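You operate a simulated robot arm through the tools that you are given. There is no shell and no other tool.

Carry out the task below with a simulated robot arm. There is one attempt and no reset: what you move stays moved.

JOB
Set speed and tension by the card on the ledge, air to 4 bar, and make a trial run.
Fine: start, let it run up to speed, then stop.

The check looks at the end state, three seconds after you hand in, the way a careful person would. Anything else that was tipped, shoved, dropped, spilled or broken makes it a failure.

ROBOT AND FRAMES
A 6-joint arm with a four-finger gripper, fixed in place. Base frame: the origin is at the foot of the arm, x ahead of it, y to its left, z up. Lengths are in mm, angles in degrees, forces in N, time in s.
With the tool pointing down near the work surface it reaches from about 100 to 620 mm from the base axis. Its first joint turns from -166.0 to 166.0 degrees. Payload 3.43 kg.
Tool frame: the origin (TCP) lies between the finger pads and is the grasp point; the fingertips stand 30 mm ahead of it; z points along the fingers, y is the line along which they close. The gripper opens to 120 mm. The gripper's body begins 85 mm behind the TCP.
Orientation is told as [roll, pitch, yaw] about the base's x, y, z axes, in that order, counted from this pose: with the fingers straight down and closing along the base's y, the tool's x points along the base's -x, its y along +y and its z along -z.

CONTROLS
- The arm moves only by the tool play_rows. Its argument "series" is a list of rows, each an object of numbers (a shift or turn left out is 0, a gripper value left out holds the last): "x", "y", "z": the shift along the base's x, y, z in mm; "ax", "ay", "az": the turn, a rotation vector about the base's x, y, z in degrees. In form: [{"x": .., "y": .., "z": .., "ax": .., "ay": .., "az": ..}, ...]. A call has 1 to 20 rows; each row is the pose to reach, as a shift and turn from the pose commanded when the call began. "grip" is the opening in per cent of the stroke, from 0 (shut) to 100 (fully open), set as the call begins (left out, the last holds). Each row takes 0.2 s and may step no farther than 50 mm and 8.6 degrees from the row before; otherwise, or with a gripper value out of range, the whole call is refused. Where a pose cannot be reached the arm comes as near as it can. A force on the tool above 40 N (or 10 N above the force at the start of the call, whichever is more), or a blocked arm, ends the call early, and 0.2 s more pass. The fingers move at their own pace and stop on an object; they squeeze with about 21 N. The grip force told is the motor's: it shows also when the fingers shut on nothing. Time passes only in rows, and 0.2 s behind the last, so rows that repeat a pose let the fingers close. It gives the time, the measured TCP pose, the force on the tool (base axes), the opening and the grip force at its end, in the units of the frame above (readings bear some noise), with the torque about the TCP (base axes, N m) and any sound that the robot's microphone picked up.
- Cameras (640 x 400 px; columns grow to the right, rows downward): "scene" is fixed at [220.5, -499.8, 1641.5]; the picture's right is [0.98, -0.19, 0.00], its down [-0.08, -0.43, -0.90] and it looks along [0.17, 0.88, -0.44] (base axes); focal length 321 px, centre (320, 200). "wrist" rides on the gripper at [71, -17, -121] in the tool frame; the picture's right is [0.23, 0.97, 0.00], its down [-0.81, 0.19, -0.55] and it looks along [-0.54, 0.13, 0.83] (tool axes); focal length 275 px, centre (320, 200).
- capture(camera): a new picture of that camera. No time passes.
- slide_trunk(by): slides the trunk up (or, below 0, down) by that many mm; the arm rides with it, the base frame stays. It gives what a move gives, with no picture.
- point_at(camera, pixels): for up to 12 pixels [column, row] of the newest picture of that camera ("zoom" is the newest enlarged one), the place [x, y, z] in the base frame of the surface seen there, good to about 2 mm. No time passes.
- inspect(camera, box): a new picture of the part [left, top, right, bottom] of that camera's present view, enlarged. No time passes.
- hand_in(): hands the job in; it is judged then, once.

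Leave the gripper open and the arm clear of the work at the hand-in unless told otherwise.

The tools are called after "Call:" by a JSON object that holds its "api" and its "payload". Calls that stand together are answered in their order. play_rows: Moves the arm, as the interface text tells. Its arguments: {"type":"object","properties":{"series":{"type":"array"},"grip":{"type":"number"}},"required":["series"]} The other tools are called the same way: slide_trunk (by) slides the trunk up or down; capture (camera) takes a picture; point_at (camera, pixels) gives the place of the surface under pixels of a picture; inspect (camera, box) takes an enlarged picture of a part of a camera's view; hand_in () hands the job in.

At the start:

```text
t: 0.0
position: [275.8, 444.3, 1475.0]
tcp_rot: [0.0, 0.0, 0.1]
wrist_force: [0.0, -0.7, 0.4]
ft_torque: [-0.01, 0.03, -0.01]
gripper_width: 120.2
grasp_force: 0.0
trunk travel left (down, up): [-350.0, 90.0]
```

scene: 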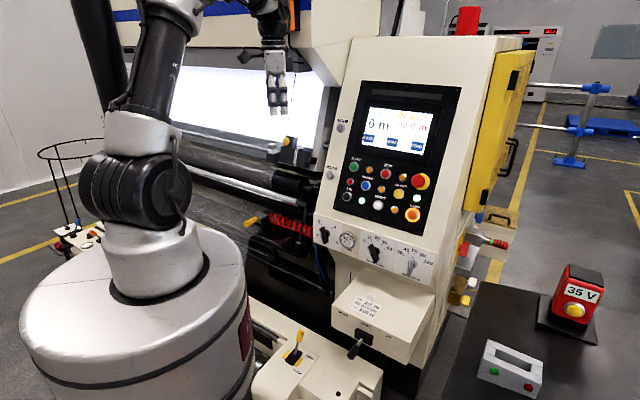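
wrist: 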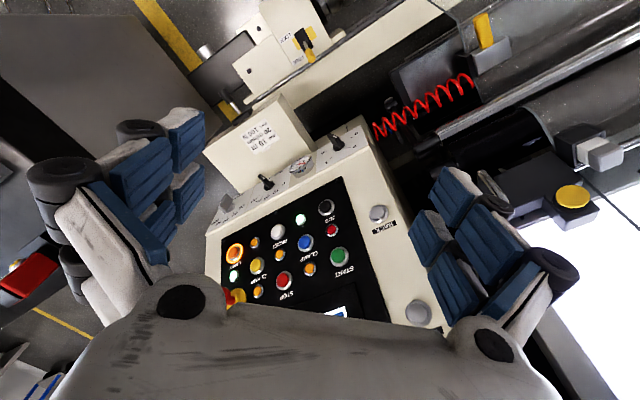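

I see a machine with a control panel (buttons at about 350-420, 160-215), a gauge and knobs on the slanted strip (320-435, 225-275), and a card on the ledge (365, 303). I'll zoom in on each of these first.

Call:
{"api": "inspect", "payload": {"camera": "scene", "box": [310, 200, 450, 290]}}

Call:
{"api": "inspect", "payload": {"camera": "scene", "box": [330, 280, 410, 330]}}

Call:
{"api": "inspect", "payload": {"camera": "scene", "box": [325, 80, 465, 230]}}

Call:
{"api": "inspect", "payload": {"camera": "wrist", "box": [200, 90, 400, 215]}}

Call:
{"api": "inspect", "payload": {"camera": "scene", "box": [240, 280, 480, 400]}}

```text
4.44 times, centred on (380, 245) of scene
```

zoom: 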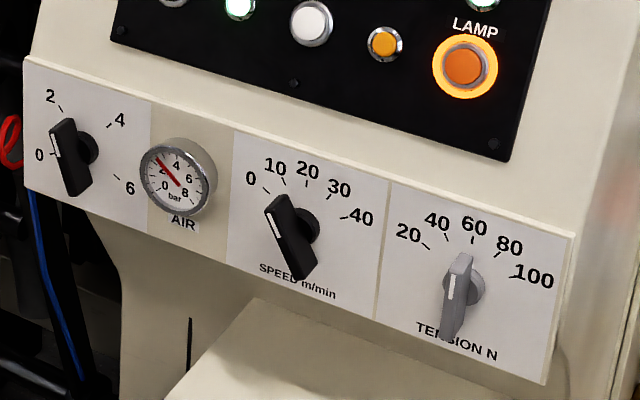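

```text
8.00 times, centred on (370, 305) of scene
```

zoom: 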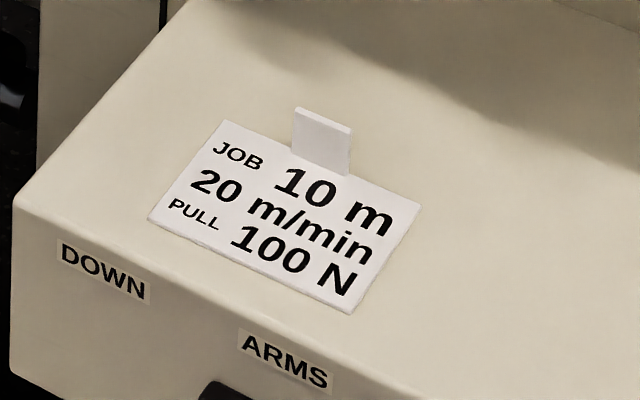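

```text
2.67 times, centred on (395, 155) of scene
```

zoom: 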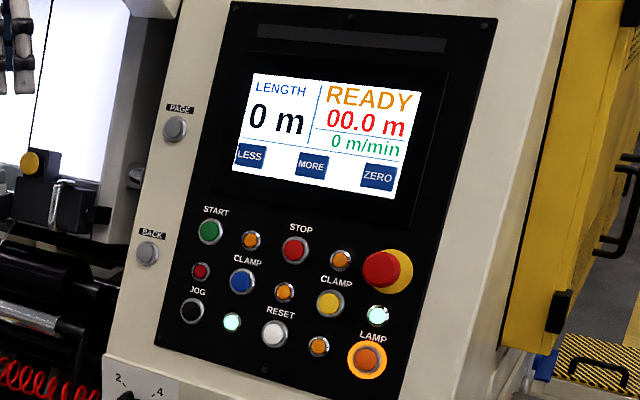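

```text
3.20 times, centred on (300, 152) of wrist
```

zoom: 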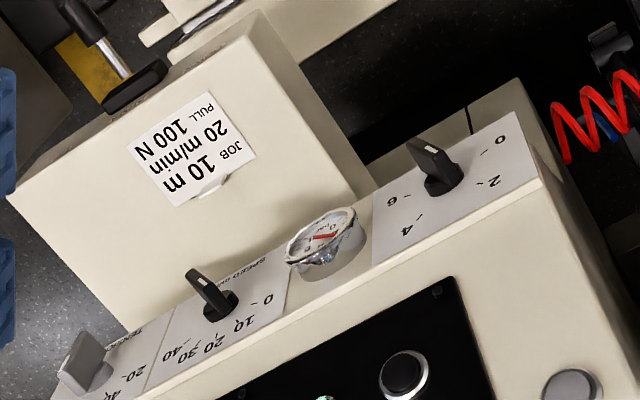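

```text
2.67 times, centred on (360, 340) of scene
```

zoom: 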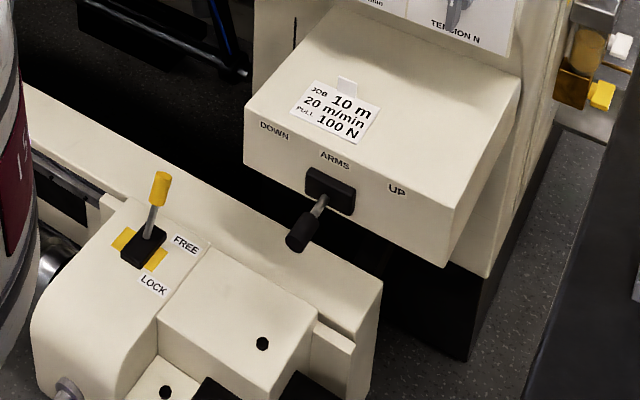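

The card reads: JOB 10 m, 20 m/min, PULL 100 N. Next I'll look at the knobs' index marks and the gauge, and then at the other equipment for interlocks.

Call:
{"api": "inspect", "payload": {"camera": "scene", "box": [312, 212, 362, 256]}}

Call:
{"api": "inspect", "payload": {"camera": "scene", "box": [360, 225, 440, 280]}}

Call:
{"api": "inspect", "payload": {"camera": "scene", "box": [430, 200, 640, 400]}}

Call:
{"api": "inspect", "payload": {"camera": "scene", "box": [220, 100, 340, 240]}}

Call:
{"api": "inspect", "payload": {"camera": "wrist", "box": [370, 50, 640, 250]}}

Call:
{"api": "inspect", "payload": {"camera": "scene", "box": [340, 140, 440, 220]}}

```text
9.09 times, centred on (337, 234) of scene
```

zoom: 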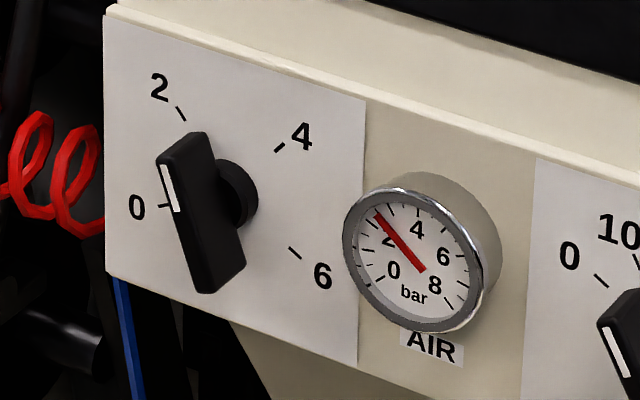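

```text
7.27 times, centred on (400, 252) of scene
```

zoom: 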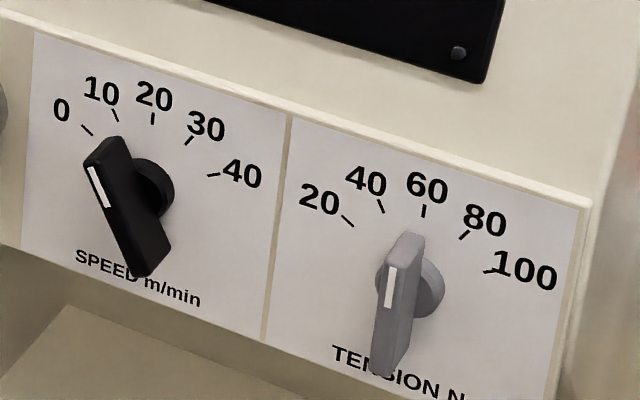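

```text
2.00 times, centred on (535, 300) of scene
```

zoom: 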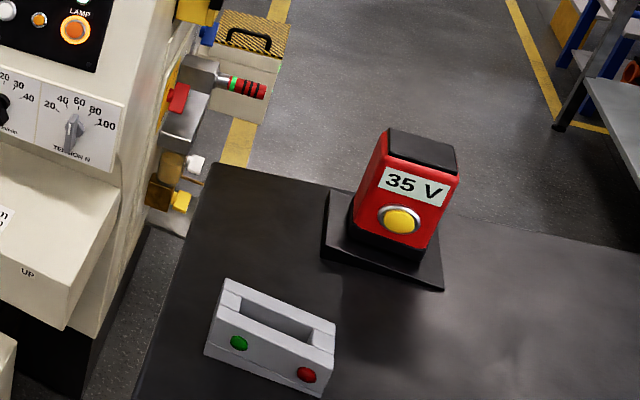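

```text
2.86 times, centred on (280, 170) of scene
```

zoom: 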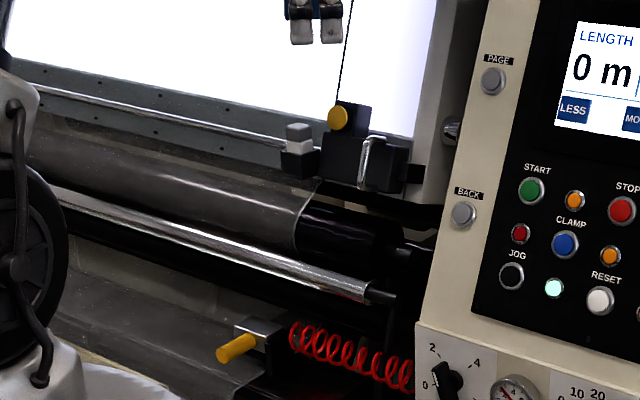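

```text
2.00 times, centred on (505, 150) of wrist
```

zoom: 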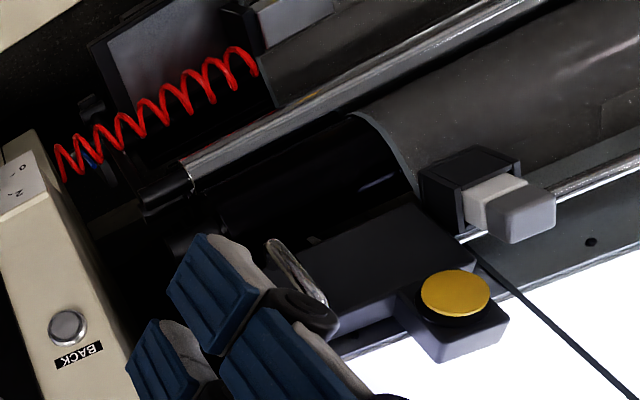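

```text
5.00 times, centred on (390, 180) of scene
```

zoom: 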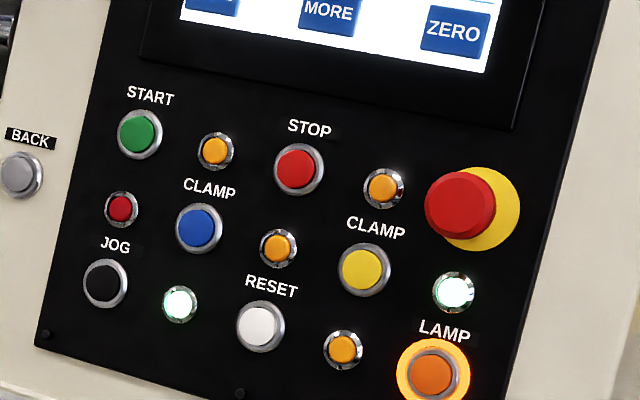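

READY is shown, the lamp is lit and the E-stop looks released. Now I'll measure the panel strip: dial plate corners, tick marks and knobs.

Call:
{"api": "inspect", "payload": {"camera": "scene", "box": [312, 212, 362, 256]}}

Call:
{"api": "point_at", "payload": {"camera": "zoom", "pixels": [[120, 30], [120, 260], [345, 120], [345, 340], [180, 113], [279, 148], [295, 253], [163, 205], [165, 168], [176, 208], [200, 136], [205, 285]]}}

Call:
{"api": "inspect", "payload": {"camera": "scene", "box": [360, 225, 440, 280]}}

Call:
{"api": "point_at", "payload": {"camera": "zoom", "pixels": [[87, 130], [115, 116], [153, 118], [189, 141], [213, 175], [95, 170], [110, 206], [140, 265], [105, 145], [165, 190], [120, 210], [125, 145]]}}

Call:
{"api": "point_at", "payload": {"camera": "zoom", "pixels": [[348, 221], [381, 206], [425, 211], [464, 235], [490, 271], [393, 270], [388, 305], [385, 370], [408, 238], [435, 290], [400, 320], [412, 300]]}}

```text
9.09 times, centred on (337, 234) of scene
```

zoom: 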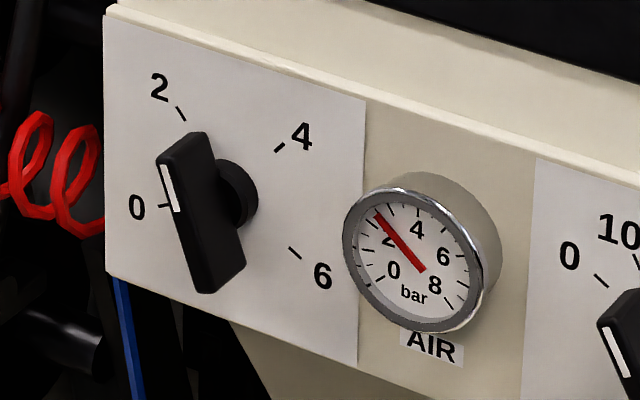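

```text
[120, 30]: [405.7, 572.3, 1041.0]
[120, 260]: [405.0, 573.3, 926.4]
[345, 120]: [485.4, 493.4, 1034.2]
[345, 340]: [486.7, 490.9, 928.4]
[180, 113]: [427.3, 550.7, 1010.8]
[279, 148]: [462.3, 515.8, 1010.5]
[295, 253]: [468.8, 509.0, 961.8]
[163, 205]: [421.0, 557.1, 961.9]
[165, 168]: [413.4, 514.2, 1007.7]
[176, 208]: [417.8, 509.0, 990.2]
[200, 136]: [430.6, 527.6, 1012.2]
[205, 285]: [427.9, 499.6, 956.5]
```

```text
7.27 times, centred on (400, 252) of scene
```

zoom: 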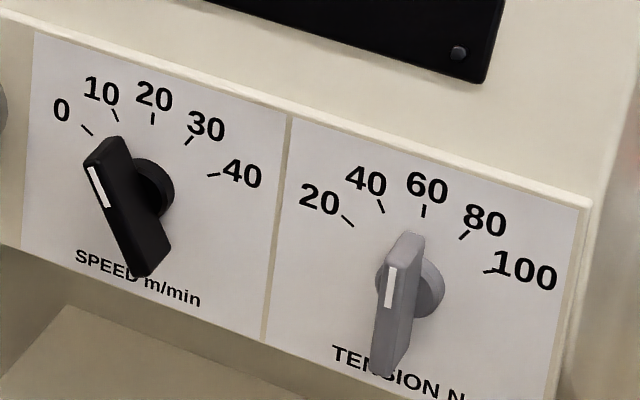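

```text
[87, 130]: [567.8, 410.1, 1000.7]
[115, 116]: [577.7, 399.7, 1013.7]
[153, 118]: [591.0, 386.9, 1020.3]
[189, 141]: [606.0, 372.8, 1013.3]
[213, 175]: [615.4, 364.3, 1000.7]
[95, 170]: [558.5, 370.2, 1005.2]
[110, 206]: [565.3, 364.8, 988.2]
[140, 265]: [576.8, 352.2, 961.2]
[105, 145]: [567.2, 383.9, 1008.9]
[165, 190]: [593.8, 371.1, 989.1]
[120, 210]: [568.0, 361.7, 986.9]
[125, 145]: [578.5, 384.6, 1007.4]
```

```text
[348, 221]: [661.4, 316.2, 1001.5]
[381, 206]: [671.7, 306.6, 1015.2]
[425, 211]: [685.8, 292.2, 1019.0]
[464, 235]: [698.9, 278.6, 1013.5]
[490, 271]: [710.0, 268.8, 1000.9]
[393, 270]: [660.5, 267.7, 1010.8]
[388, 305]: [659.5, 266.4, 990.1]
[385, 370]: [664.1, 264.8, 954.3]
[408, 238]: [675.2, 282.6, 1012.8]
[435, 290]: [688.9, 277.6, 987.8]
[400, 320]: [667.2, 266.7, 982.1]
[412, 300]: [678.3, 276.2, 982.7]
```

The strip is a vertical plane at x+y≈978 facing the robot. By my measurements air sits at about 2.5 bar, speed at about 10 and tension at about 60. Next I'll measure the buttons, screen, gauge, ledge and robot base.

Call:
{"api": "inspect", "payload": {"camera": "scene", "box": [340, 140, 440, 220]}}

Call:
{"api": "point_at", "payload": {"camera": "zoom", "pixels": [[137, 134], [296, 168], [160, 140], [321, 172], [137, 114], [105, 283], [261, 327], [461, 205], [432, 372], [70, 40], [60, 330], [520, 150]]}}

Call:
{"api": "point_at", "payload": {"camera": "zoom", "pixels": [[215, 150], [120, 208], [198, 228], [170, 170], [340, 165], [260, 170], [137, 160], [296, 195], [150, 128], [118, 134], [296, 146], [273, 168]]}}

Call:
{"api": "point_at", "payload": {"camera": "scene", "pixels": [[345, 240], [336, 238], [348, 303], [400, 305], [335, 325], [410, 362], [355, 350], [380, 345], [150, 240], [150, 190], [130, 330], [60, 320]]}}

Call:
{"api": "point_at", "payload": {"camera": "scene", "pixels": [[480, 45], [370, 100], [370, 180], [330, 175], [410, 220], [160, 110], [180, 20], [300, 360], [296, 350], [280, 100], [290, 145], [262, 222]]}}

```text
5.00 times, centred on (390, 180) of scene
```

zoom: 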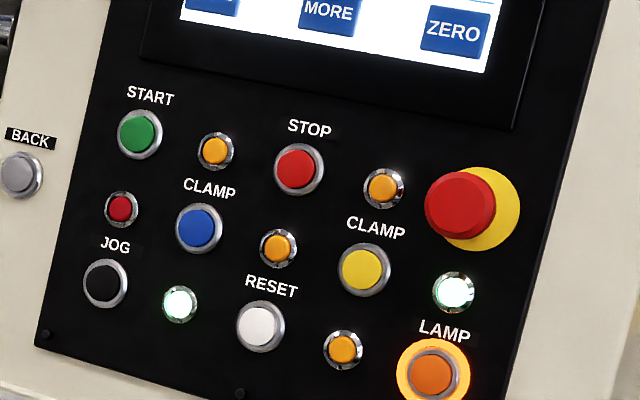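

```text
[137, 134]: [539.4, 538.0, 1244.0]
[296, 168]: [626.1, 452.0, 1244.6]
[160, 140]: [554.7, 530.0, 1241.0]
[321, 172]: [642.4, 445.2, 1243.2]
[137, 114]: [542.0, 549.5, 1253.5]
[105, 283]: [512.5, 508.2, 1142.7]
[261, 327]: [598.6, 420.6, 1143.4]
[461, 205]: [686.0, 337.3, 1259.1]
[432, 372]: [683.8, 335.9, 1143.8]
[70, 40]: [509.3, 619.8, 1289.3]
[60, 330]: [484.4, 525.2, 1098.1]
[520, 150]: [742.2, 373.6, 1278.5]
```

```text
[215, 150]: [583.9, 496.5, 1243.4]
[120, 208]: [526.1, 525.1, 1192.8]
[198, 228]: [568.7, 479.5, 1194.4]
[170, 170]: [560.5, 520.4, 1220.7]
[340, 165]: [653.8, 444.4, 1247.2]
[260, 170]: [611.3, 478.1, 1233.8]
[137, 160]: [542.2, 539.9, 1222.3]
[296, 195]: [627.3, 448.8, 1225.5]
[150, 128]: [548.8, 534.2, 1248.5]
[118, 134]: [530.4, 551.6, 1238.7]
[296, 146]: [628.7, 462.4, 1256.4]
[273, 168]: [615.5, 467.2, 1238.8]
```

```text
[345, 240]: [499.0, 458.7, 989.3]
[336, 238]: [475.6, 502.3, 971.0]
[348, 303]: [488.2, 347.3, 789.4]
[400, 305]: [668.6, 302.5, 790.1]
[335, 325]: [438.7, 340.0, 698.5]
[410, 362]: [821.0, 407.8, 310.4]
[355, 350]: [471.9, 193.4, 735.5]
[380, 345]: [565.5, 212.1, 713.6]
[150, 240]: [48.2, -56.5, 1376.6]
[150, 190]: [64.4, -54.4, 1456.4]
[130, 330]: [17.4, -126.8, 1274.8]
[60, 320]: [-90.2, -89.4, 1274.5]
```

```text
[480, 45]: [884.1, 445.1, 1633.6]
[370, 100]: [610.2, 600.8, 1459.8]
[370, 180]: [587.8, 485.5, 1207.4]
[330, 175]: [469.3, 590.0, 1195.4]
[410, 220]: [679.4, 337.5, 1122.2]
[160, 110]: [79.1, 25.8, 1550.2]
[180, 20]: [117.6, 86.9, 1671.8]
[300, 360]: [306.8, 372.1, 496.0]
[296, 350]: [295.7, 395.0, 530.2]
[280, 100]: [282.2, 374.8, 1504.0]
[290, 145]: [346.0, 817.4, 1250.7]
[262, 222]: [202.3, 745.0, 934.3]
```

Measurements so far:

| Item | Position |
|---|---|
| Upper panel | Leans back about 21.6° |
| START | (539, 538, 1244) |
| STOP | (626, 452, 1245) |
| Air dial centre | u≈-62.5, z≈981, where u=(x−y)/√2 |
| Speed dial centre | u≈144.5, z≈982 |
| Tension dial centre | u≈278, z≈982 |

I'll start by turning the tool 45° in yaw so it squares up with the panel.

Call:
{"api": "play_rows", "payload": {"series": [{"az": 7.5}, {"az": 15}, {"az": 22.5}, {"az": 30}, {"az": 37.5}, {"az": 45}], "grip": 40}}

```text
t: 1.4
position: [276.1, 444.0, 1474.2]
tcp_rot: [0.0, 0.0, 45.2]
wrist_force: [-0.4, 1.2, 0.1]
ft_torque: [-0.01, -0.01, 0.0]
gripper_width: 47.9
grasp_force: 0.1
trunk travel left (down, up): [-350.0, 90.0]
```

The yaw turn worked. Next I'll pitch the fingers up to horizontal, pointing at the panel.

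Call:
{"api": "play_rows", "payload": {"series": [{"ax": 5.79, "ay": -5.79}, {"ax": 11.57, "ay": -11.57}, {"ax": 17.36, "ay": -17.36}, {"ax": 23.14, "ay": -23.14}, {"ax": 28.93, "ay": -28.93}, {"ax": 34.71, "ay": -34.71}, {"ax": 40.5, "ay": -40.5}, {"ax": 46.28, "ay": -46.28}, {"ax": 52.07, "ay": -52.07}, {"ax": 57.85, "ay": -57.85}, {"ax": 63.64, "ay": -63.64}]}}

Call:
{"api": "capture", "payload": {"camera": "scene"}}

Call:
{"api": "capture", "payload": {"camera": "wrist"}}

```text
t: 2.4
position: [308.7, 426.9, 1387.0]
tcp_rot: [-3.9, -22.2, 42.9]
wrist_force: [-0.3, 0.5, -0.2]
ft_torque: [0.02, 0.01, 0.02]
gripper_width: 48.3
grasp_force: 0.1
trunk travel left (down, up): [-350.0, 90.0]
stopped in row 5: the arm was blocked; the commanded pose is now the measured one
```

```text
taken
```

scene: 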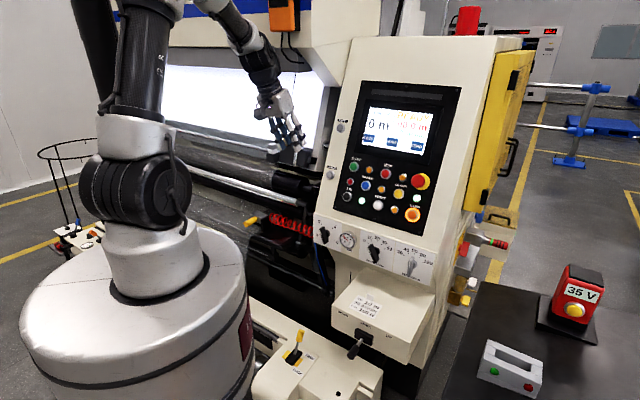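

```text
taken
```

wrist: 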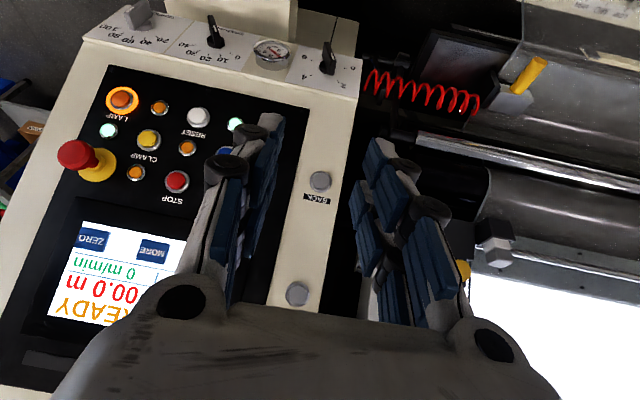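

The arm was blocked at about 22° of pitch with no external force. The cause looks like the wrist passing near straight with the forearm, or a joint limit. I'll measure the forearm to check its geometry.

Call:
{"api": "inspect", "payload": {"camera": "scene", "box": [80, 0, 330, 160]}}

Call:
{"api": "point_at", "payload": {"camera": "scene", "pixels": [[215, 10], [230, 25], [240, 40], [250, 55], [260, 72], [270, 92], [275, 105], [290, 130], [300, 155], [150, 8], [140, 60], [135, 130]]}}

```text
2.50 times, centred on (205, 80) of scene
```

zoom: 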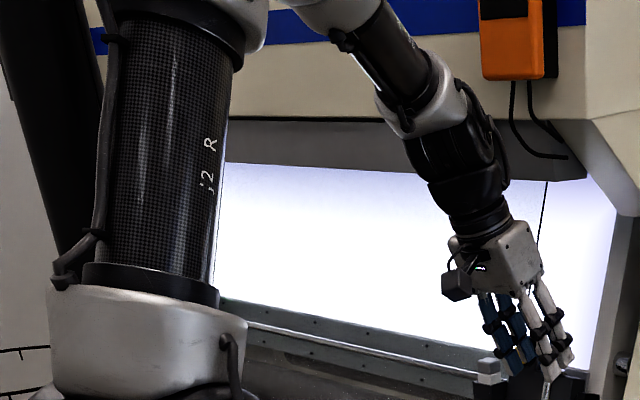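

```text
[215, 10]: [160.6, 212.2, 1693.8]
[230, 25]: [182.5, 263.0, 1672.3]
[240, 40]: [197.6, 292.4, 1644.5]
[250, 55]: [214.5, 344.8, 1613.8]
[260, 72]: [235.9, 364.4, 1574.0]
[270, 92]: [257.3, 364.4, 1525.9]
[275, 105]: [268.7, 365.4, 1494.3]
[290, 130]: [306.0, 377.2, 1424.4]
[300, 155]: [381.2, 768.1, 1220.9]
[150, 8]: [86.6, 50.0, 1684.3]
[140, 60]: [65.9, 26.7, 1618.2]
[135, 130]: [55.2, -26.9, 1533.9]
```

The wrist is not straight. The block more likely comes from the elbow folding too far while the TCP was held in place. I'll lower the trunk, since the space below the gripper is clear, and then pitch up while moving the TCP forward.

Call:
{"api": "slide_trunk", "payload": {"by": -150}}

Call:
{"api": "slide_trunk", "payload": {"by": -100}}

Call:
{"api": "capture", "payload": {"camera": "scene"}}

```text
t: 4.2
position: [306.3, 428.8, 1236.3]
tcp_rot: [-4.0, -22.3, 42.9]
wrist_force: [-0.8, -0.1, -0.9]
ft_torque: [-0.04, -0.01, 0.0]
gripper_width: 48.1
grasp_force: 0.1
trunk travel left (down, up): [-200.0, 240.0]
```

```text
t: 5.5
position: [306.8, 428.9, 1136.4]
tcp_rot: [-4.0, -22.3, 42.8]
wrist_force: [0.4, 0.1, 0.0]
ft_torque: [0.0, 0.0, -0.02]
gripper_width: 48.0
grasp_force: 0.0
trunk travel left (down, up): [-100.0, 340.0]
```

```text
taken
```

scene: 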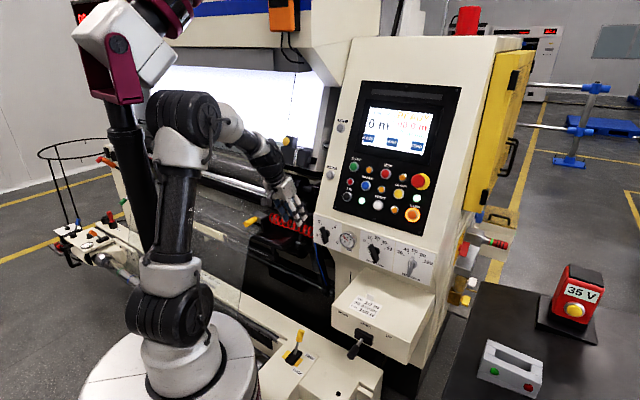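

The arm is lower with room ahead. First a small correction to bring the tool square with the panel's yaw again, moving slightly forward.

Call:
{"api": "play_rows", "payload": {"series": [{"x": 7, "y": 7, "z": 5, "ax": 2.3, "ay": 0.3, "az": 1.85}, {"x": 14, "y": 14, "z": 10, "ax": 4.6, "ay": 0.6, "az": 3.7}, {"x": 14, "y": 14, "z": 10, "ax": 4.6, "ay": 0.6, "az": 3.7}]}}

```text
t: 6.3
position: [320.1, 442.0, 1150.4]
tcp_rot: [0.3, -25.7, 45.0]
wrist_force: [-0.3, -0.2, -0.1]
ft_torque: [0.02, 0.0, 0.01]
gripper_width: 48.0
grasp_force: 0.1
trunk travel left (down, up): [-100.0, 340.0]
```

Orientation is now [0, -26, 45]. I'll pitch up another 30°, with the TCP swinging forward and up around the wrist.

Call:
{"api": "play_rows", "payload": {"series": [{"x": 16, "y": 16, "z": 18, "ax": 5.3, "ay": -5.3}, {"x": 32, "y": 32, "z": 37, "ax": 10.6, "ay": -10.6}, {"x": 46, "y": 46, "z": 58, "ax": 15.9, "ay": -15.9}, {"x": 58, "y": 58, "z": 81, "ax": 21.2, "ay": -21.2}, {"x": 58, "y": 58, "z": 81, "ax": 21.2, "ay": -21.2}]}}

Call:
{"api": "capture", "payload": {"camera": "scene"}}

```text
t: 7.5
position: [383.5, 499.4, 1220.8]
tcp_rot: [0.0, -54.2, 44.9]
wrist_force: [0.4, -0.1, 0.6]
ft_torque: [0.0, 0.02, -0.01]
gripper_width: 48.1
grasp_force: 0.2
trunk travel left (down, up): [-100.0, 340.0]
```

```text
taken
```

scene: 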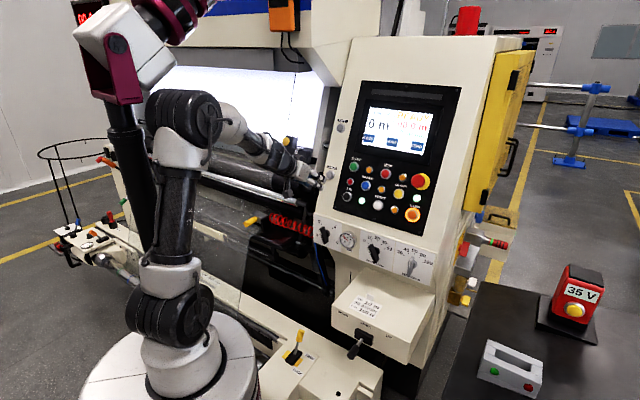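

There is a small tracking error (about 10 mm and 1.5°), so the arm may be near a limit. I'll test a small extra pitch with more forward motion.

Call:
{"api": "play_rows", "payload": {"series": [{"x": 10, "y": 10, "z": 5, "ax": 2.8, "ay": -2.8}, {"x": 20, "y": 20, "z": 10, "ax": 5.6, "ay": -5.6}, {"x": 20, "y": 20, "z": 10, "ax": 5.6, "ay": -5.6}, {"x": 20, "y": 20, "z": 10, "ax": 5.6, "ay": -5.6}]}}

```text
t: 8.5
position: [399.1, 521.0, 1240.4]
tcp_rot: [0.3, -63.3, 44.9]
wrist_force: [-0.6, -0.9, -0.2]
ft_torque: [0.0, 0.01, 0.0]
gripper_width: 48.2
grasp_force: 0.0
trunk travel left (down, up): [-100.0, 340.0]
```

Tracking is good again. I'll continue pitching up to 90°, with the fingers horizontal.

Call:
{"api": "play_rows", "payload": {"series": [{"x": 5, "y": 5, "z": 25, "ax": 4.75, "ay": -4.75}, {"x": 10, "y": 10, "z": 50, "ax": 9.5, "ay": -9.5}, {"x": 13, "y": 13, "z": 75, "ax": 14.2, "ay": -14.2}, {"x": 15, "y": 15, "z": 100, "ax": 18.9, "ay": -18.9}, {"x": 15, "y": 15, "z": 100, "ax": 18.9, "ay": -18.9}]}}

Call:
{"api": "capture", "payload": {"camera": "scene"}}

Call:
{"api": "capture", "payload": {"camera": "wrist"}}

```text
t: 9.7
position: [413.8, 537.5, 1340.2]
tcp_rot: [120.3, -89.9, -75.0]
wrist_force: [0.9, 0.0, 1.4]
ft_torque: [0.01, -0.01, -0.02]
gripper_width: 47.9
grasp_force: 0.0
trunk travel left (down, up): [-100.0, 340.0]
```

```text
taken
```

scene: 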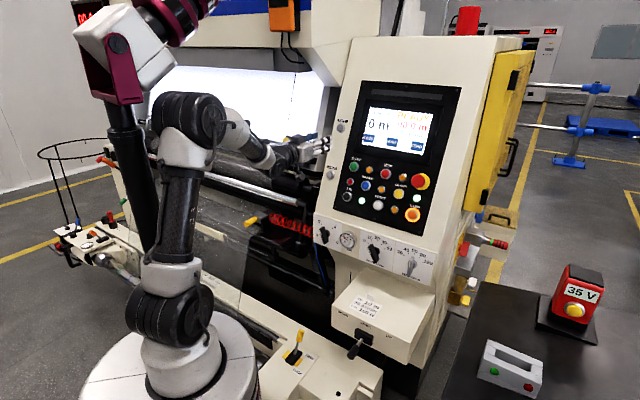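

```text
taken
```

wrist: 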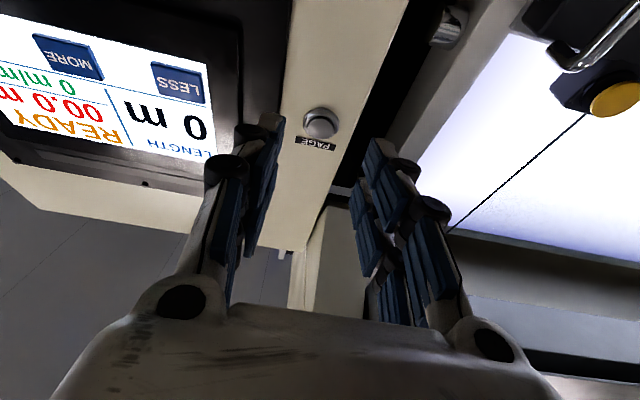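

The fingers are now horizontal. I'll back away from the panel, line up with the air knob (u≈-62), and lower the trunk the remaining 100 mm.

Call:
{"api": "play_rows", "payload": {"series": [{"x": -12, "y": -23}, {"x": -24, "y": -46}, {"x": -33, "y": -65}, {"x": -33, "y": -65}]}}

Call:
{"api": "slide_trunk", "payload": {"by": -100}}

```text
t: 10.9
position: [394.0, 478.3, 1264.2]
tcp_rot: [-13.4, -82.6, 57.9]
wrist_force: [0.2, -0.1, -0.5]
ft_torque: [0.01, 0.01, 0.01]
gripper_width: 48.0
grasp_force: 0.1
trunk travel left (down, up): [-100.0, 340.0]
stopped in row 4: the arm was blocked; the commanded pose is now the measured one
```

```text
t: 12.2
position: [392.8, 478.3, 1167.7]
tcp_rot: [-13.5, -82.9, 58.1]
wrist_force: [-0.6, 0.7, 0.1]
ft_torque: [0.04, -0.01, 0.0]
gripper_width: 48.2
grasp_force: 0.0
trunk travel left (down, up): [0.0, 440.0]
```

The arm blocks whenever the wrist gets too close to the shoulder, so I need to stay extended. I'll restore the orientation and move forward to d≈645, which is still about 50 mm off the panel. Then I'll travel right to the tension knob's column. First I'll check the table heights on the right.

Call:
{"api": "play_rows", "payload": {"series": [{"x": 7, "y": 7, "ax": 2, "ay": -1.2, "az": 0.1}, {"x": 14, "y": 14, "ax": 4, "ay": -2.5, "az": 0.3}, {"x": 20.5, "y": 20.5, "ax": 6, "ay": -3.7, "az": 0.4}, {"x": 20.5, "y": 20.5, "ax": 6, "ay": -3.7, "az": 0.4}]}}

Call:
{"api": "point_at", "payload": {"camera": "scene", "pixels": [[575, 268], [515, 360], [460, 340], [600, 380], [555, 330], [488, 290], [500, 240], [478, 250], [500, 345]]}}

```text
t: 13.2
position: [412.8, 499.7, 1169.5]
tcp_rot: [159.6, -89.9, -115.1]
wrist_force: [0.3, 0.5, 0.1]
ft_torque: [-0.01, -0.03, 0.0]
gripper_width: 48.0
grasp_force: 0.0
trunk travel left (down, up): [0.0, 440.0]
```

```text
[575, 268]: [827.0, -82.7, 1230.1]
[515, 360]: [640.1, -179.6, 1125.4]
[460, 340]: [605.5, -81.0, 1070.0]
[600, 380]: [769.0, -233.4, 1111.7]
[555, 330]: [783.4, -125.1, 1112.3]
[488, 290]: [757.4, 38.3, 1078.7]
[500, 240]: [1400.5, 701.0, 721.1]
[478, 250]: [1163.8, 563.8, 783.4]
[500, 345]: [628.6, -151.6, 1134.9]
```

Orientation is good and d is 645. The table on the right sits at u≥485, well clear. I'll travel right along the panel to u≈278, the tension column.

Call:
{"api": "play_rows", "payload": {"series": [{"x": 30, "y": -30}, {"x": 60, "y": -60}, {"x": 90, "y": -90}, {"x": 120, "y": -120}, {"x": 150, "y": -150}, {"x": 180, "y": -180}, {"x": 210, "y": -210}, {"x": 240, "y": -240}, {"x": 240, "y": -240}]}}

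Call:
{"api": "capture", "payload": {"camera": "scene"}}

```text
t: 15.2
position: [527.4, 424.1, 1203.8]
tcp_rot: [70.5, -85.9, -36.9]
wrist_force: [-0.9, -0.2, 0.7]
ft_torque: [-0.01, 0.02, -0.02]
gripper_width: 48.2
grasp_force: 0.0
out of reach, approached as far as the arm can: row 1, 2, 3, 4, 5, 6, 7, 8, 9
trunk travel left (down, up): [0.0, 440.0]
```

```text
taken
```

scene: 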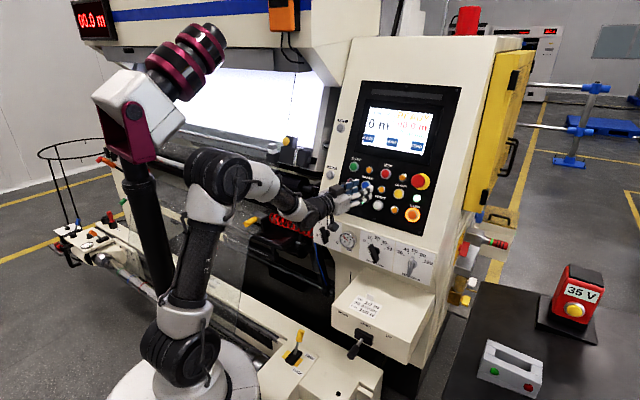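

The arm couldn't follow that path and ended at u≈73, d≈673, z≈1204. I'll zoom in on the arm's wrist structure to understand its joints.

Call:
{"api": "inspect", "payload": {"camera": "scene", "box": [130, 130, 400, 300]}}

Call:
{"api": "capture", "payload": {"camera": "wrist"}}

Call:
{"api": "point_at", "payload": {"camera": "scene", "pixels": [[185, 345], [200, 260], [220, 175], [245, 175], [262, 185], [280, 195], [300, 205], [318, 207], [335, 195], [350, 188], [366, 187], [195, 175]]}}

```text
2.35 times, centred on (265, 215) of scene
```

zoom: 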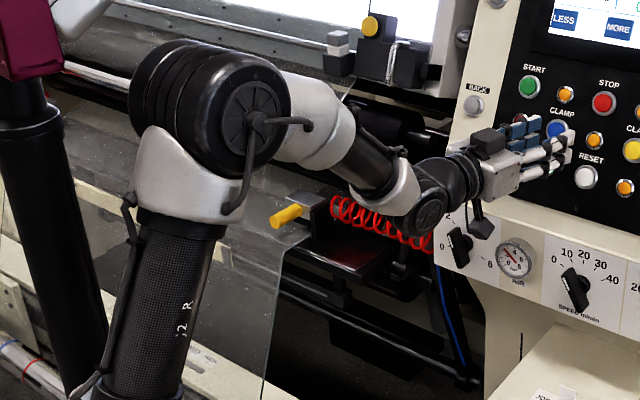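

```text
taken
```

wrist: 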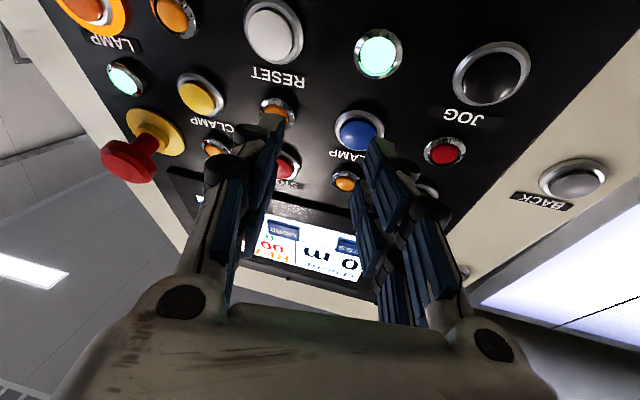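

```text
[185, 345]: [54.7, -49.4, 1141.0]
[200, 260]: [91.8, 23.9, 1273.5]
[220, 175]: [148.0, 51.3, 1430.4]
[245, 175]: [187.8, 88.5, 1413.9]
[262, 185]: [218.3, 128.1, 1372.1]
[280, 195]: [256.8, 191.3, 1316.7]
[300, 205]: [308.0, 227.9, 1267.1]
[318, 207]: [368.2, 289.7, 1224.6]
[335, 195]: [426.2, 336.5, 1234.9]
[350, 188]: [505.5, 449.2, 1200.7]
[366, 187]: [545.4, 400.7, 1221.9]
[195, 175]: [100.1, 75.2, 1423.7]
```

The joints look fine here; the limit was the wrist folding too close to the shoulder near u≈0. Next I'll correct the orientation and continue right to u≈200, d≈640.

Call:
{"api": "play_rows", "payload": {"series": [{"x": 17, "y": -25, "z": -4, "ax": -0.5, "ay": -0.9, "az": 2.9}, {"x": 34, "y": -52, "z": -8, "ax": -1.0, "ay": -1.8, "az": 5.7}, {"x": 50, "y": -82, "z": -12, "ax": -1.6, "ay": -2.6, "az": 8.6}, {"x": 66, "y": -113, "z": -16, "ax": -2.1, "ay": -3.5, "az": 11.4}, {"x": 66, "y": -113, "z": -16, "ax": -2.1, "ay": -3.5, "az": 11.4}, {"x": 66, "y": -113, "z": -16, "ax": -2.1, "ay": -3.5, "az": 11.4}]}}

Call:
{"api": "capture", "payload": {"camera": "scene"}}

```text
t: 16.6
position: [527.6, 425.9, 1201.5]
tcp_rot: [69.8, -85.9, -36.4]
wrist_force: [-0.4, 0.0, 0.6]
ft_torque: [-0.01, 0.02, 0.04]
gripper_width: 47.8
grasp_force: 0.1
out of reach, approached as far as the arm can: row 1, 2, 3, 4, 5, 6
trunk travel left (down, up): [0.0, 440.0]
```

```text
taken
```

scene: 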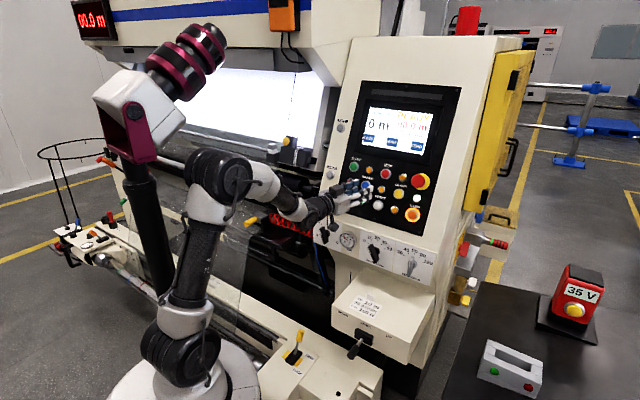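

It didn't move at all. I'll probe with small single-axis motions to find out what's limiting it. First, a pure shift right with no rotation.

Call:
{"api": "play_rows", "payload": {"series": [{"x": 15, "y": -15}, {"x": 15, "y": -15}]}}

Call:
{"api": "play_rows", "payload": {"series": [{"az": 4}, {"az": 4}]}}

Call:
{"api": "play_rows", "payload": {"series": [{"z": -15}, {"z": -15}]}}

```text
t: 17.2
position: [533.4, 419.7, 1205.7]
tcp_rot: [69.1, -85.7, -36.3]
wrist_force: [0.7, -0.2, -0.3]
ft_torque: [0.0, 0.02, -0.03]
gripper_width: 48.1
grasp_force: 0.0
out of reach, approached as far as the arm can: row 1, 2
trunk travel left (down, up): [0.0, 440.0]
```

```text
t: 17.8
position: [533.4, 418.6, 1205.3]
tcp_rot: [69.0, -85.7, -36.3]
wrist_force: [-0.7, 0.9, -0.5]
ft_torque: [-0.01, 0.01, 0.0]
gripper_width: 48.1
grasp_force: 0.0
out of reach, approached as far as the arm can: row 1, 2
trunk travel left (down, up): [0.0, 440.0]
```

```text
t: 18.4
position: [535.4, 418.5, 1191.3]
tcp_rot: [65.3, -86.0, -32.9]
wrist_force: [-0.3, -0.1, -1.3]
ft_torque: [-0.01, 0.02, 0.0]
gripper_width: 47.9
grasp_force: 0.1
trunk travel left (down, up): [0.0, 440.0]
```

Downward motion works, but leftward yaw doesn't. I'll test rolling about the tool axis in both directions to see how much range the last joint has.

Call:
{"api": "play_rows", "payload": {"series": [{"ax": 3.4, "ay": 2.1}, {"ax": 6.7, "ay": 4.3}, {"ax": 6.7, "ay": 4.3}]}}

Call:
{"api": "play_rows", "payload": {"series": [{"ax": -3.4, "ay": -2.1}, {"ax": -6.7, "ay": -4.3}, {"ax": -10.1, "ay": -6.4}, {"ax": -13.4, "ay": -8.6}, {"ax": -13.4, "ay": -8.6}]}}

```text
t: 19.2
position: [534.9, 418.6, 1191.0]
tcp_rot: [65.2, -85.9, -32.8]
wrist_force: [0.5, 0.3, -0.7]
ft_torque: [0.06, 0.01, 0.0]
gripper_width: 47.9
grasp_force: 0.0
out of reach, approached as far as the arm can: row 1, 2, 3
trunk travel left (down, up): [0.0, 440.0]
```

```text
t: 20.4
position: [535.1, 417.2, 1190.8]
tcp_rot: [-82.9, -77.6, 115.1]
wrist_force: [-0.5, 0.4, 0.4]
ft_torque: [0.01, -0.02, 0.01]
gripper_width: 48.0
grasp_force: 0.0
trunk travel left (down, up): [0.0, 440.0]
```

The last joint is at its limit in the clockwise direction, which is the direction I need for turning the knobs. The gripper is symmetric, so I'll roll it counter-clockwise by about 160° here in free space. That brings the camera on top and frees the range.

Call:
{"api": "play_rows", "payload": {"series": [{"ax": -6.78, "ay": -4.24, "az": 0.21}, {"ax": -13.56, "ay": -8.48, "az": 0.42}, {"ax": -20.34, "ay": -12.72, "az": 0.63}, {"ax": -27.12, "ay": -16.96, "az": 0.84}, {"ax": -33.9, "ay": -21.2, "az": 1.05}, {"ax": -40.68, "ay": -25.44, "az": 1.26}, {"ax": -47.46, "ay": -29.68, "az": 1.47}, {"ax": -54.24, "ay": -33.92, "az": 1.68}, {"ax": -61.02, "ay": -38.16, "az": 1.89}, {"ax": -67.8, "ay": -42.4, "az": 2.1}, {"ax": -74.58, "ay": -46.64, "az": 2.31}, {"ax": -81.36, "ay": -50.88, "az": 2.52}, {"ax": -88.14, "ay": -55.12, "az": 2.73}, {"ax": -94.92, "ay": -59.36, "az": 2.94}, {"ax": -101.7, "ay": -63.6, "az": 3.15}, {"ax": -108.48, "ay": -67.84, "az": 3.36}, {"ax": -115.26, "ay": -72.08, "az": 3.57}, {"ax": -122.04, "ay": -76.32, "az": 3.78}, {"ax": -128.82, "ay": -80.56, "az": 3.99}, {"ax": -135.6, "ay": -84.8, "az": 4.2}]}}

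Call:
{"api": "capture", "payload": {"camera": "scene"}}

Call:
{"api": "capture", "payload": {"camera": "wrist"}}

```text
t: 24.6
position: [535.3, 417.2, 1192.0]
tcp_rot: [-78.9, 82.3, 132.9]
wrist_force: [0.0, 0.2, 0.1]
ft_torque: [-0.02, -0.01, 0.02]
gripper_width: 47.9
grasp_force: 0.0
trunk travel left (down, up): [0.0, 440.0]
```

```text
taken
```

scene: 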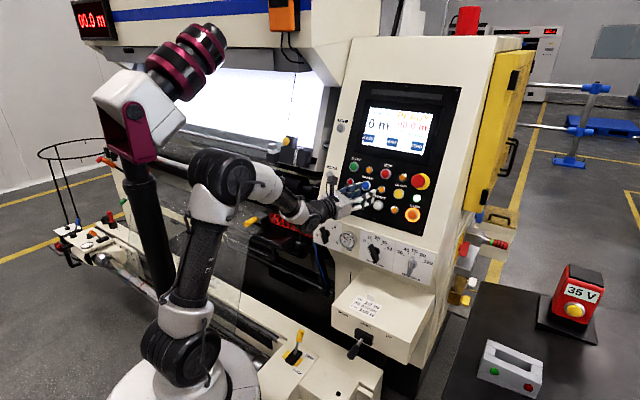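

```text
taken
```

wrist: 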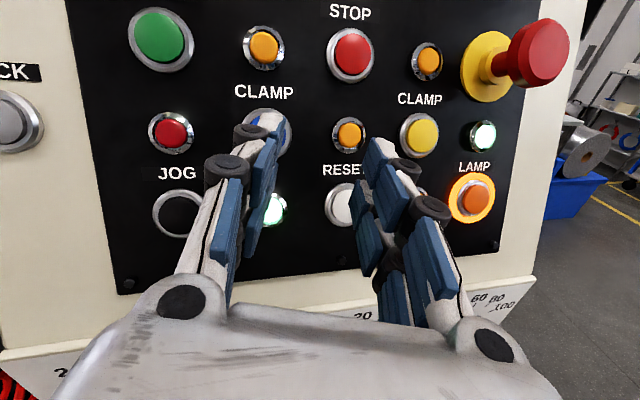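

The panel now appears upright and the range is freed. I'll correct the orientation so the tool points straight at the panel, and move right to u≈211, between the speed and tension knobs.

Call:
{"api": "play_rows", "payload": {"series": [{"x": 14, "y": -31, "ax": -1.24, "ay": -1.45, "az": 3.25}, {"x": 28, "y": -62, "ax": -2.5, "ay": -2.9, "az": 6.5}, {"x": 42, "y": -93, "ax": -3.7, "ay": -4.35, "az": 9.75}, {"x": 56, "y": -124.5, "ax": -4.96, "ay": -5.8, "az": 13}, {"x": 56, "y": -124.5, "ax": -4.96, "ay": -5.8, "az": 13}]}}

```text
t: 25.8
position: [490.7, 420.0, 1232.2]
tcp_rot: [-29.4, 88.1, -173.3]
wrist_force: [0.1, -0.6, -1.2]
ft_torque: [-0.02, 0.04, 0.02]
gripper_width: 48.0
grasp_force: 0.0
out of reach, approached as far as the arm can: row 1, 2, 3, 4, 5
trunk travel left (down, up): [0.0, 440.0]
```

A joint limit remains: the wrist can't yaw left relative to the forearm in this branch. The air knob is to the left, where this branch should work, so I'll do air first. I'll move to u≈-62, d≈650, z≈1200 and correct the orientation.

Call:
{"api": "play_rows", "payload": {"series": [{"x": -19, "y": 21, "z": -8, "ax": 0, "ay": -0.5, "az": 2.2}, {"x": -38, "y": 42, "z": -16, "ax": 0.1, "ay": -1, "az": 4.5}, {"x": -57, "y": 63, "z": -24, "ax": 0.1, "ay": -1.4, "az": 6.7}, {"x": -75.3, "y": 83.8, "z": -32, "ax": 0.2, "ay": -1.9, "az": 8.9}, {"x": -75.3, "y": 83.8, "z": -32, "ax": 0.2, "ay": -1.9, "az": 8.9}]}}

Call:
{"api": "capture", "payload": {"camera": "wrist"}}

```text
t: 27.0
position: [419.6, 506.7, 1195.1]
tcp_rot: [29.0, 89.9, -106.1]
wrist_force: [-0.2, -0.2, -0.7]
ft_torque: [0.0, 0.02, -0.03]
gripper_width: 48.0
grasp_force: 0.1
trunk travel left (down, up): [0.0, 440.0]
```

```text
taken
```

wrist: 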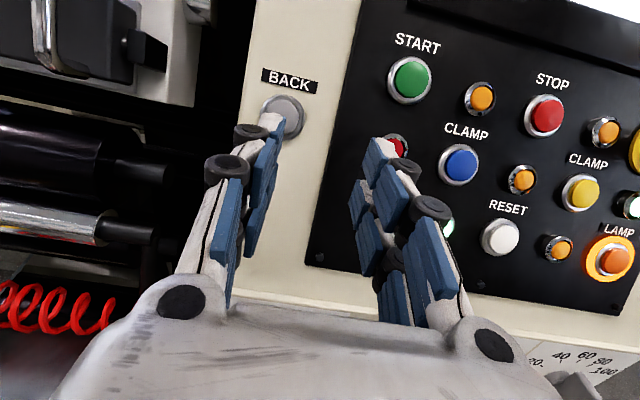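

This is in reach and correctly oriented. I'll retreat a little to d≈622 and lower to z≈1090.

Call:
{"api": "play_rows", "payload": {"series": [{"x": -12, "y": -12, "z": -20}, {"x": -24, "y": -24, "z": -45}, {"x": -24, "y": -24, "z": -75}, {"x": -24, "y": -24, "z": -105}, {"x": -24, "y": -24, "z": -105}]}}

```text
t: 28.2
position: [392.8, 488.1, 1091.2]
tcp_rot: [17.4, 89.8, -118.3]
wrist_force: [-0.4, 0.6, -0.7]
ft_torque: [-0.05, 0.01, 0.01]
gripper_width: 48.1
grasp_force: 0.1
out of reach, approached as far as the arm can: row 4, 5
trunk travel left (down, up): [0.0, 440.0]
```

The tool is slightly short near the fold limit, but going lower increases the shoulder–wrist distance. I'll continue straight down to z≈985 in front of the air knob, staying at d≈617.

Call:
{"api": "play_rows", "payload": {"series": [{"x": -0.7, "y": -5, "z": -30}, {"x": -0.7, "y": -7.6, "z": -60}, {"x": -0.7, "y": -7.6, "z": -90}, {"x": -0.7, "y": -7.6, "z": -106}, {"x": -0.7, "y": -7.6, "z": -106}]}}

Call:
{"api": "capture", "payload": {"camera": "scene"}}

Call:
{"api": "capture", "payload": {"camera": "wrist"}}

```text
t: 29.4
position: [384.5, 484.7, 982.5]
tcp_rot: [17.5, 89.9, -118.0]
wrist_force: [0.0, -0.3, 1.4]
ft_torque: [0.0, -0.02, -0.01]
gripper_width: 48.1
grasp_force: 0.0
out of reach, approached as far as the arm can: row 2, 3, 4, 5
trunk travel left (down, up): [0.0, 440.0]
```

```text
taken
```

scene: 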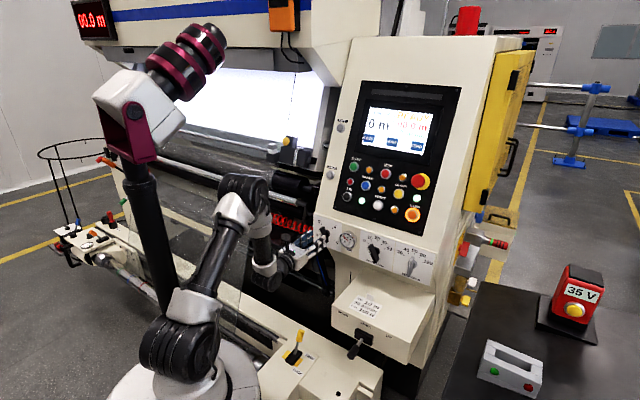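

```text
taken
```

wrist: 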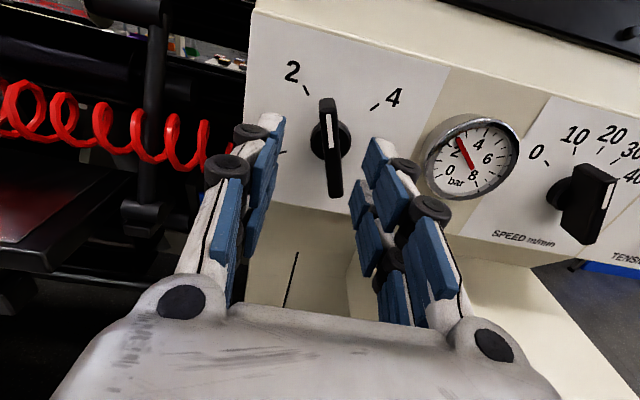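

I'm level with the air knob, though about 8 mm left of centre (the same wrist limit), so I'll yaw the tool a few degrees right. First I'll measure the knob and gauge closely.

Call:
{"api": "inspect", "payload": {"camera": "wrist", "box": [260, 60, 420, 210]}}

Call:
{"api": "point_at", "payload": {"camera": "zoom", "pixels": [[272, 165], [285, 240], [300, 330], [280, 360], [272, 260], [283, 220], [272, 150], [210, 240], [345, 240], [310, 300], [262, 250], [300, 290]]}}

Call:
{"api": "inspect", "payload": {"camera": "wrist", "box": [420, 100, 540, 210]}}

```text
2.67 times, centred on (340, 135) of wrist
```

zoom: 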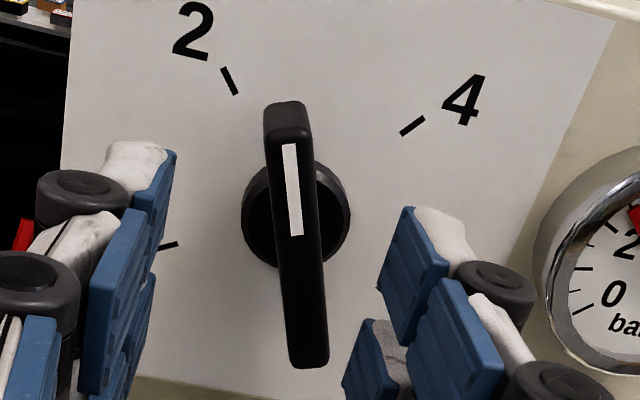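

```text
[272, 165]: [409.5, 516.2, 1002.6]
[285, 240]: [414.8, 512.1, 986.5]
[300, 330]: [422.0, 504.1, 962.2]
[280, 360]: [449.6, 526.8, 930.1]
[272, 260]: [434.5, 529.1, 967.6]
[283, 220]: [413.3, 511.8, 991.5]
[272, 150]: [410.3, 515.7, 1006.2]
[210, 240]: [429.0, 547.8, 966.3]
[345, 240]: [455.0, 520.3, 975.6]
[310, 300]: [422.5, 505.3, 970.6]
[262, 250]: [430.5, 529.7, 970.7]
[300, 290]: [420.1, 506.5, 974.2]
```

```text
3.64 times, centred on (480, 155) of wrist
```

zoom: 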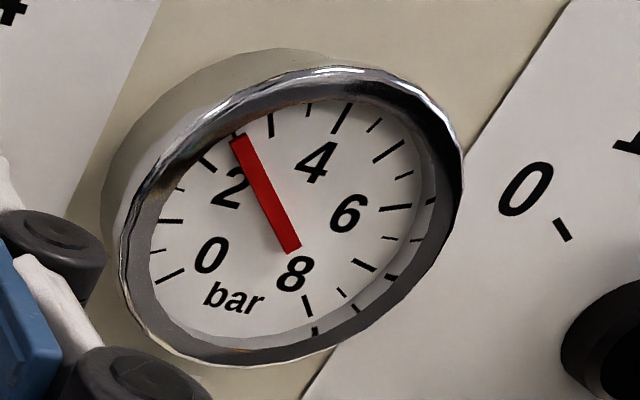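

The bar leans about -20° (2.5 bar, and the gauge needle agrees), is about 10 mm thick, and its front is at d≈656. It needs +60° clockwise to reach 4. I'll roll the tool -20° to match the bar, yaw 4° right, and centre on the knob.

Call:
{"api": "play_rows", "payload": {"series": [{"x": 2.5, "y": -1.4, "z": -0.5, "ax": -4.7, "ay": -4.7, "az": -1.3}, {"x": 5, "y": -2.8, "z": -1, "ax": -9.4, "ay": -9.4, "az": -2.7}, {"x": 7.6, "y": -4.2, "z": -1.5, "ax": -14.1, "ay": -14.1, "az": -4}, {"x": 7.6, "y": -4.2, "z": -1.5, "ax": -14.1, "ay": -14.1, "az": -4}]}}

```text
t: 30.4
position: [390.5, 480.4, 983.3]
tcp_rot: [91.7, 69.8, -47.5]
wrist_force: [-0.6, 0.4, -0.4]
ft_torque: [-0.02, -0.02, 0.0]
gripper_width: 48.1
grasp_force: 0.0
trunk travel left (down, up): [0.0, 440.0]
```

On centre and in reach. Next I'll advance about 29 mm along the panel normal so the fingers straddle the bar, then take a wrist picture.

Call:
{"api": "play_rows", "payload": {"series": [{"x": 7, "y": 6.5, "z": -0.7}, {"x": 14, "y": 13, "z": -1.5}, {"x": 21.3, "y": 19.7, "z": -1.5}, {"x": 21.3, "y": 19.7, "z": -1.5}]}}

Call:
{"api": "capture", "payload": {"camera": "wrist"}}

```text
t: 31.4
position: [413.9, 500.6, 981.1]
tcp_rot: [91.7, 70.1, -47.5]
wrist_force: [0.4, -0.3, 0.1]
ft_torque: [-0.04, 0.02, 0.0]
gripper_width: 48.2
grasp_force: 0.1
trunk travel left (down, up): [0.0, 440.0]
```

```text
taken
```

wrist: 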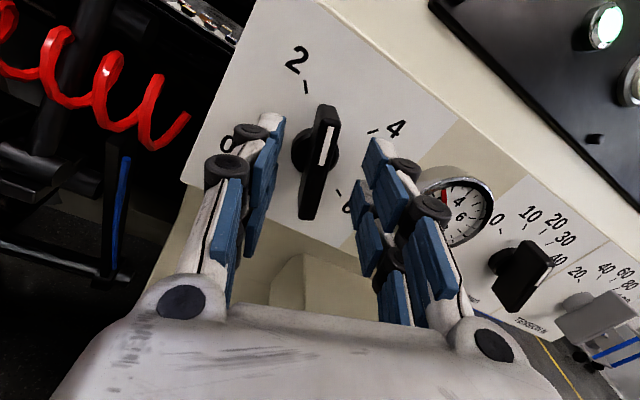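

The bar is between the fingers and the tool's closing line is perpendicular to it. Closing now.

Call:
{"api": "play_rows", "payload": {"series": [{}, {}, {}, {}], "grip": 0}}

Call:
{"api": "capture", "payload": {"camera": "wrist"}}

```text
t: 32.4
position: [412.9, 502.4, 979.7]
tcp_rot: [91.5, 69.9, -47.4]
wrist_force: [-4.1, 8.6, -2.8]
ft_torque: [-0.09, 0.07, 0.84]
gripper_width: 11.3
grasp_force: 38.9
trunk travel left (down, up): [0.0, 440.0]
```

```text
taken
```

wrist: 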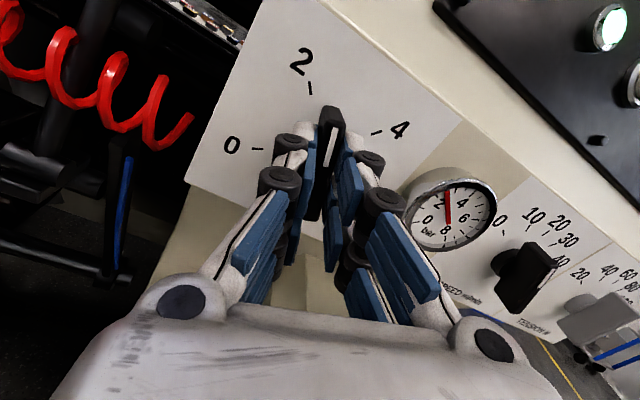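

It's gripped at 11.3 mm with a side load of about 9 N toward -u, so my centre was slightly too far right. I'll relieve that by 1.5 mm before turning.

Call:
{"api": "play_rows", "payload": {"series": [{"x": -1.1, "y": 1.1, "z": -0.4}, {"x": -1.1, "y": 1.1, "z": -0.4}]}}

```text
t: 33.0
position: [412.4, 502.4, 979.0]
tcp_rot: [91.8, 69.9, -47.4]
wrist_force: [0.1, 8.2, 1.2]
ft_torque: [-0.78, 0.78, 0.48]
gripper_width: 11.9
grasp_force: 45.1
trunk travel left (down, up): [0.0, 440.0]
```

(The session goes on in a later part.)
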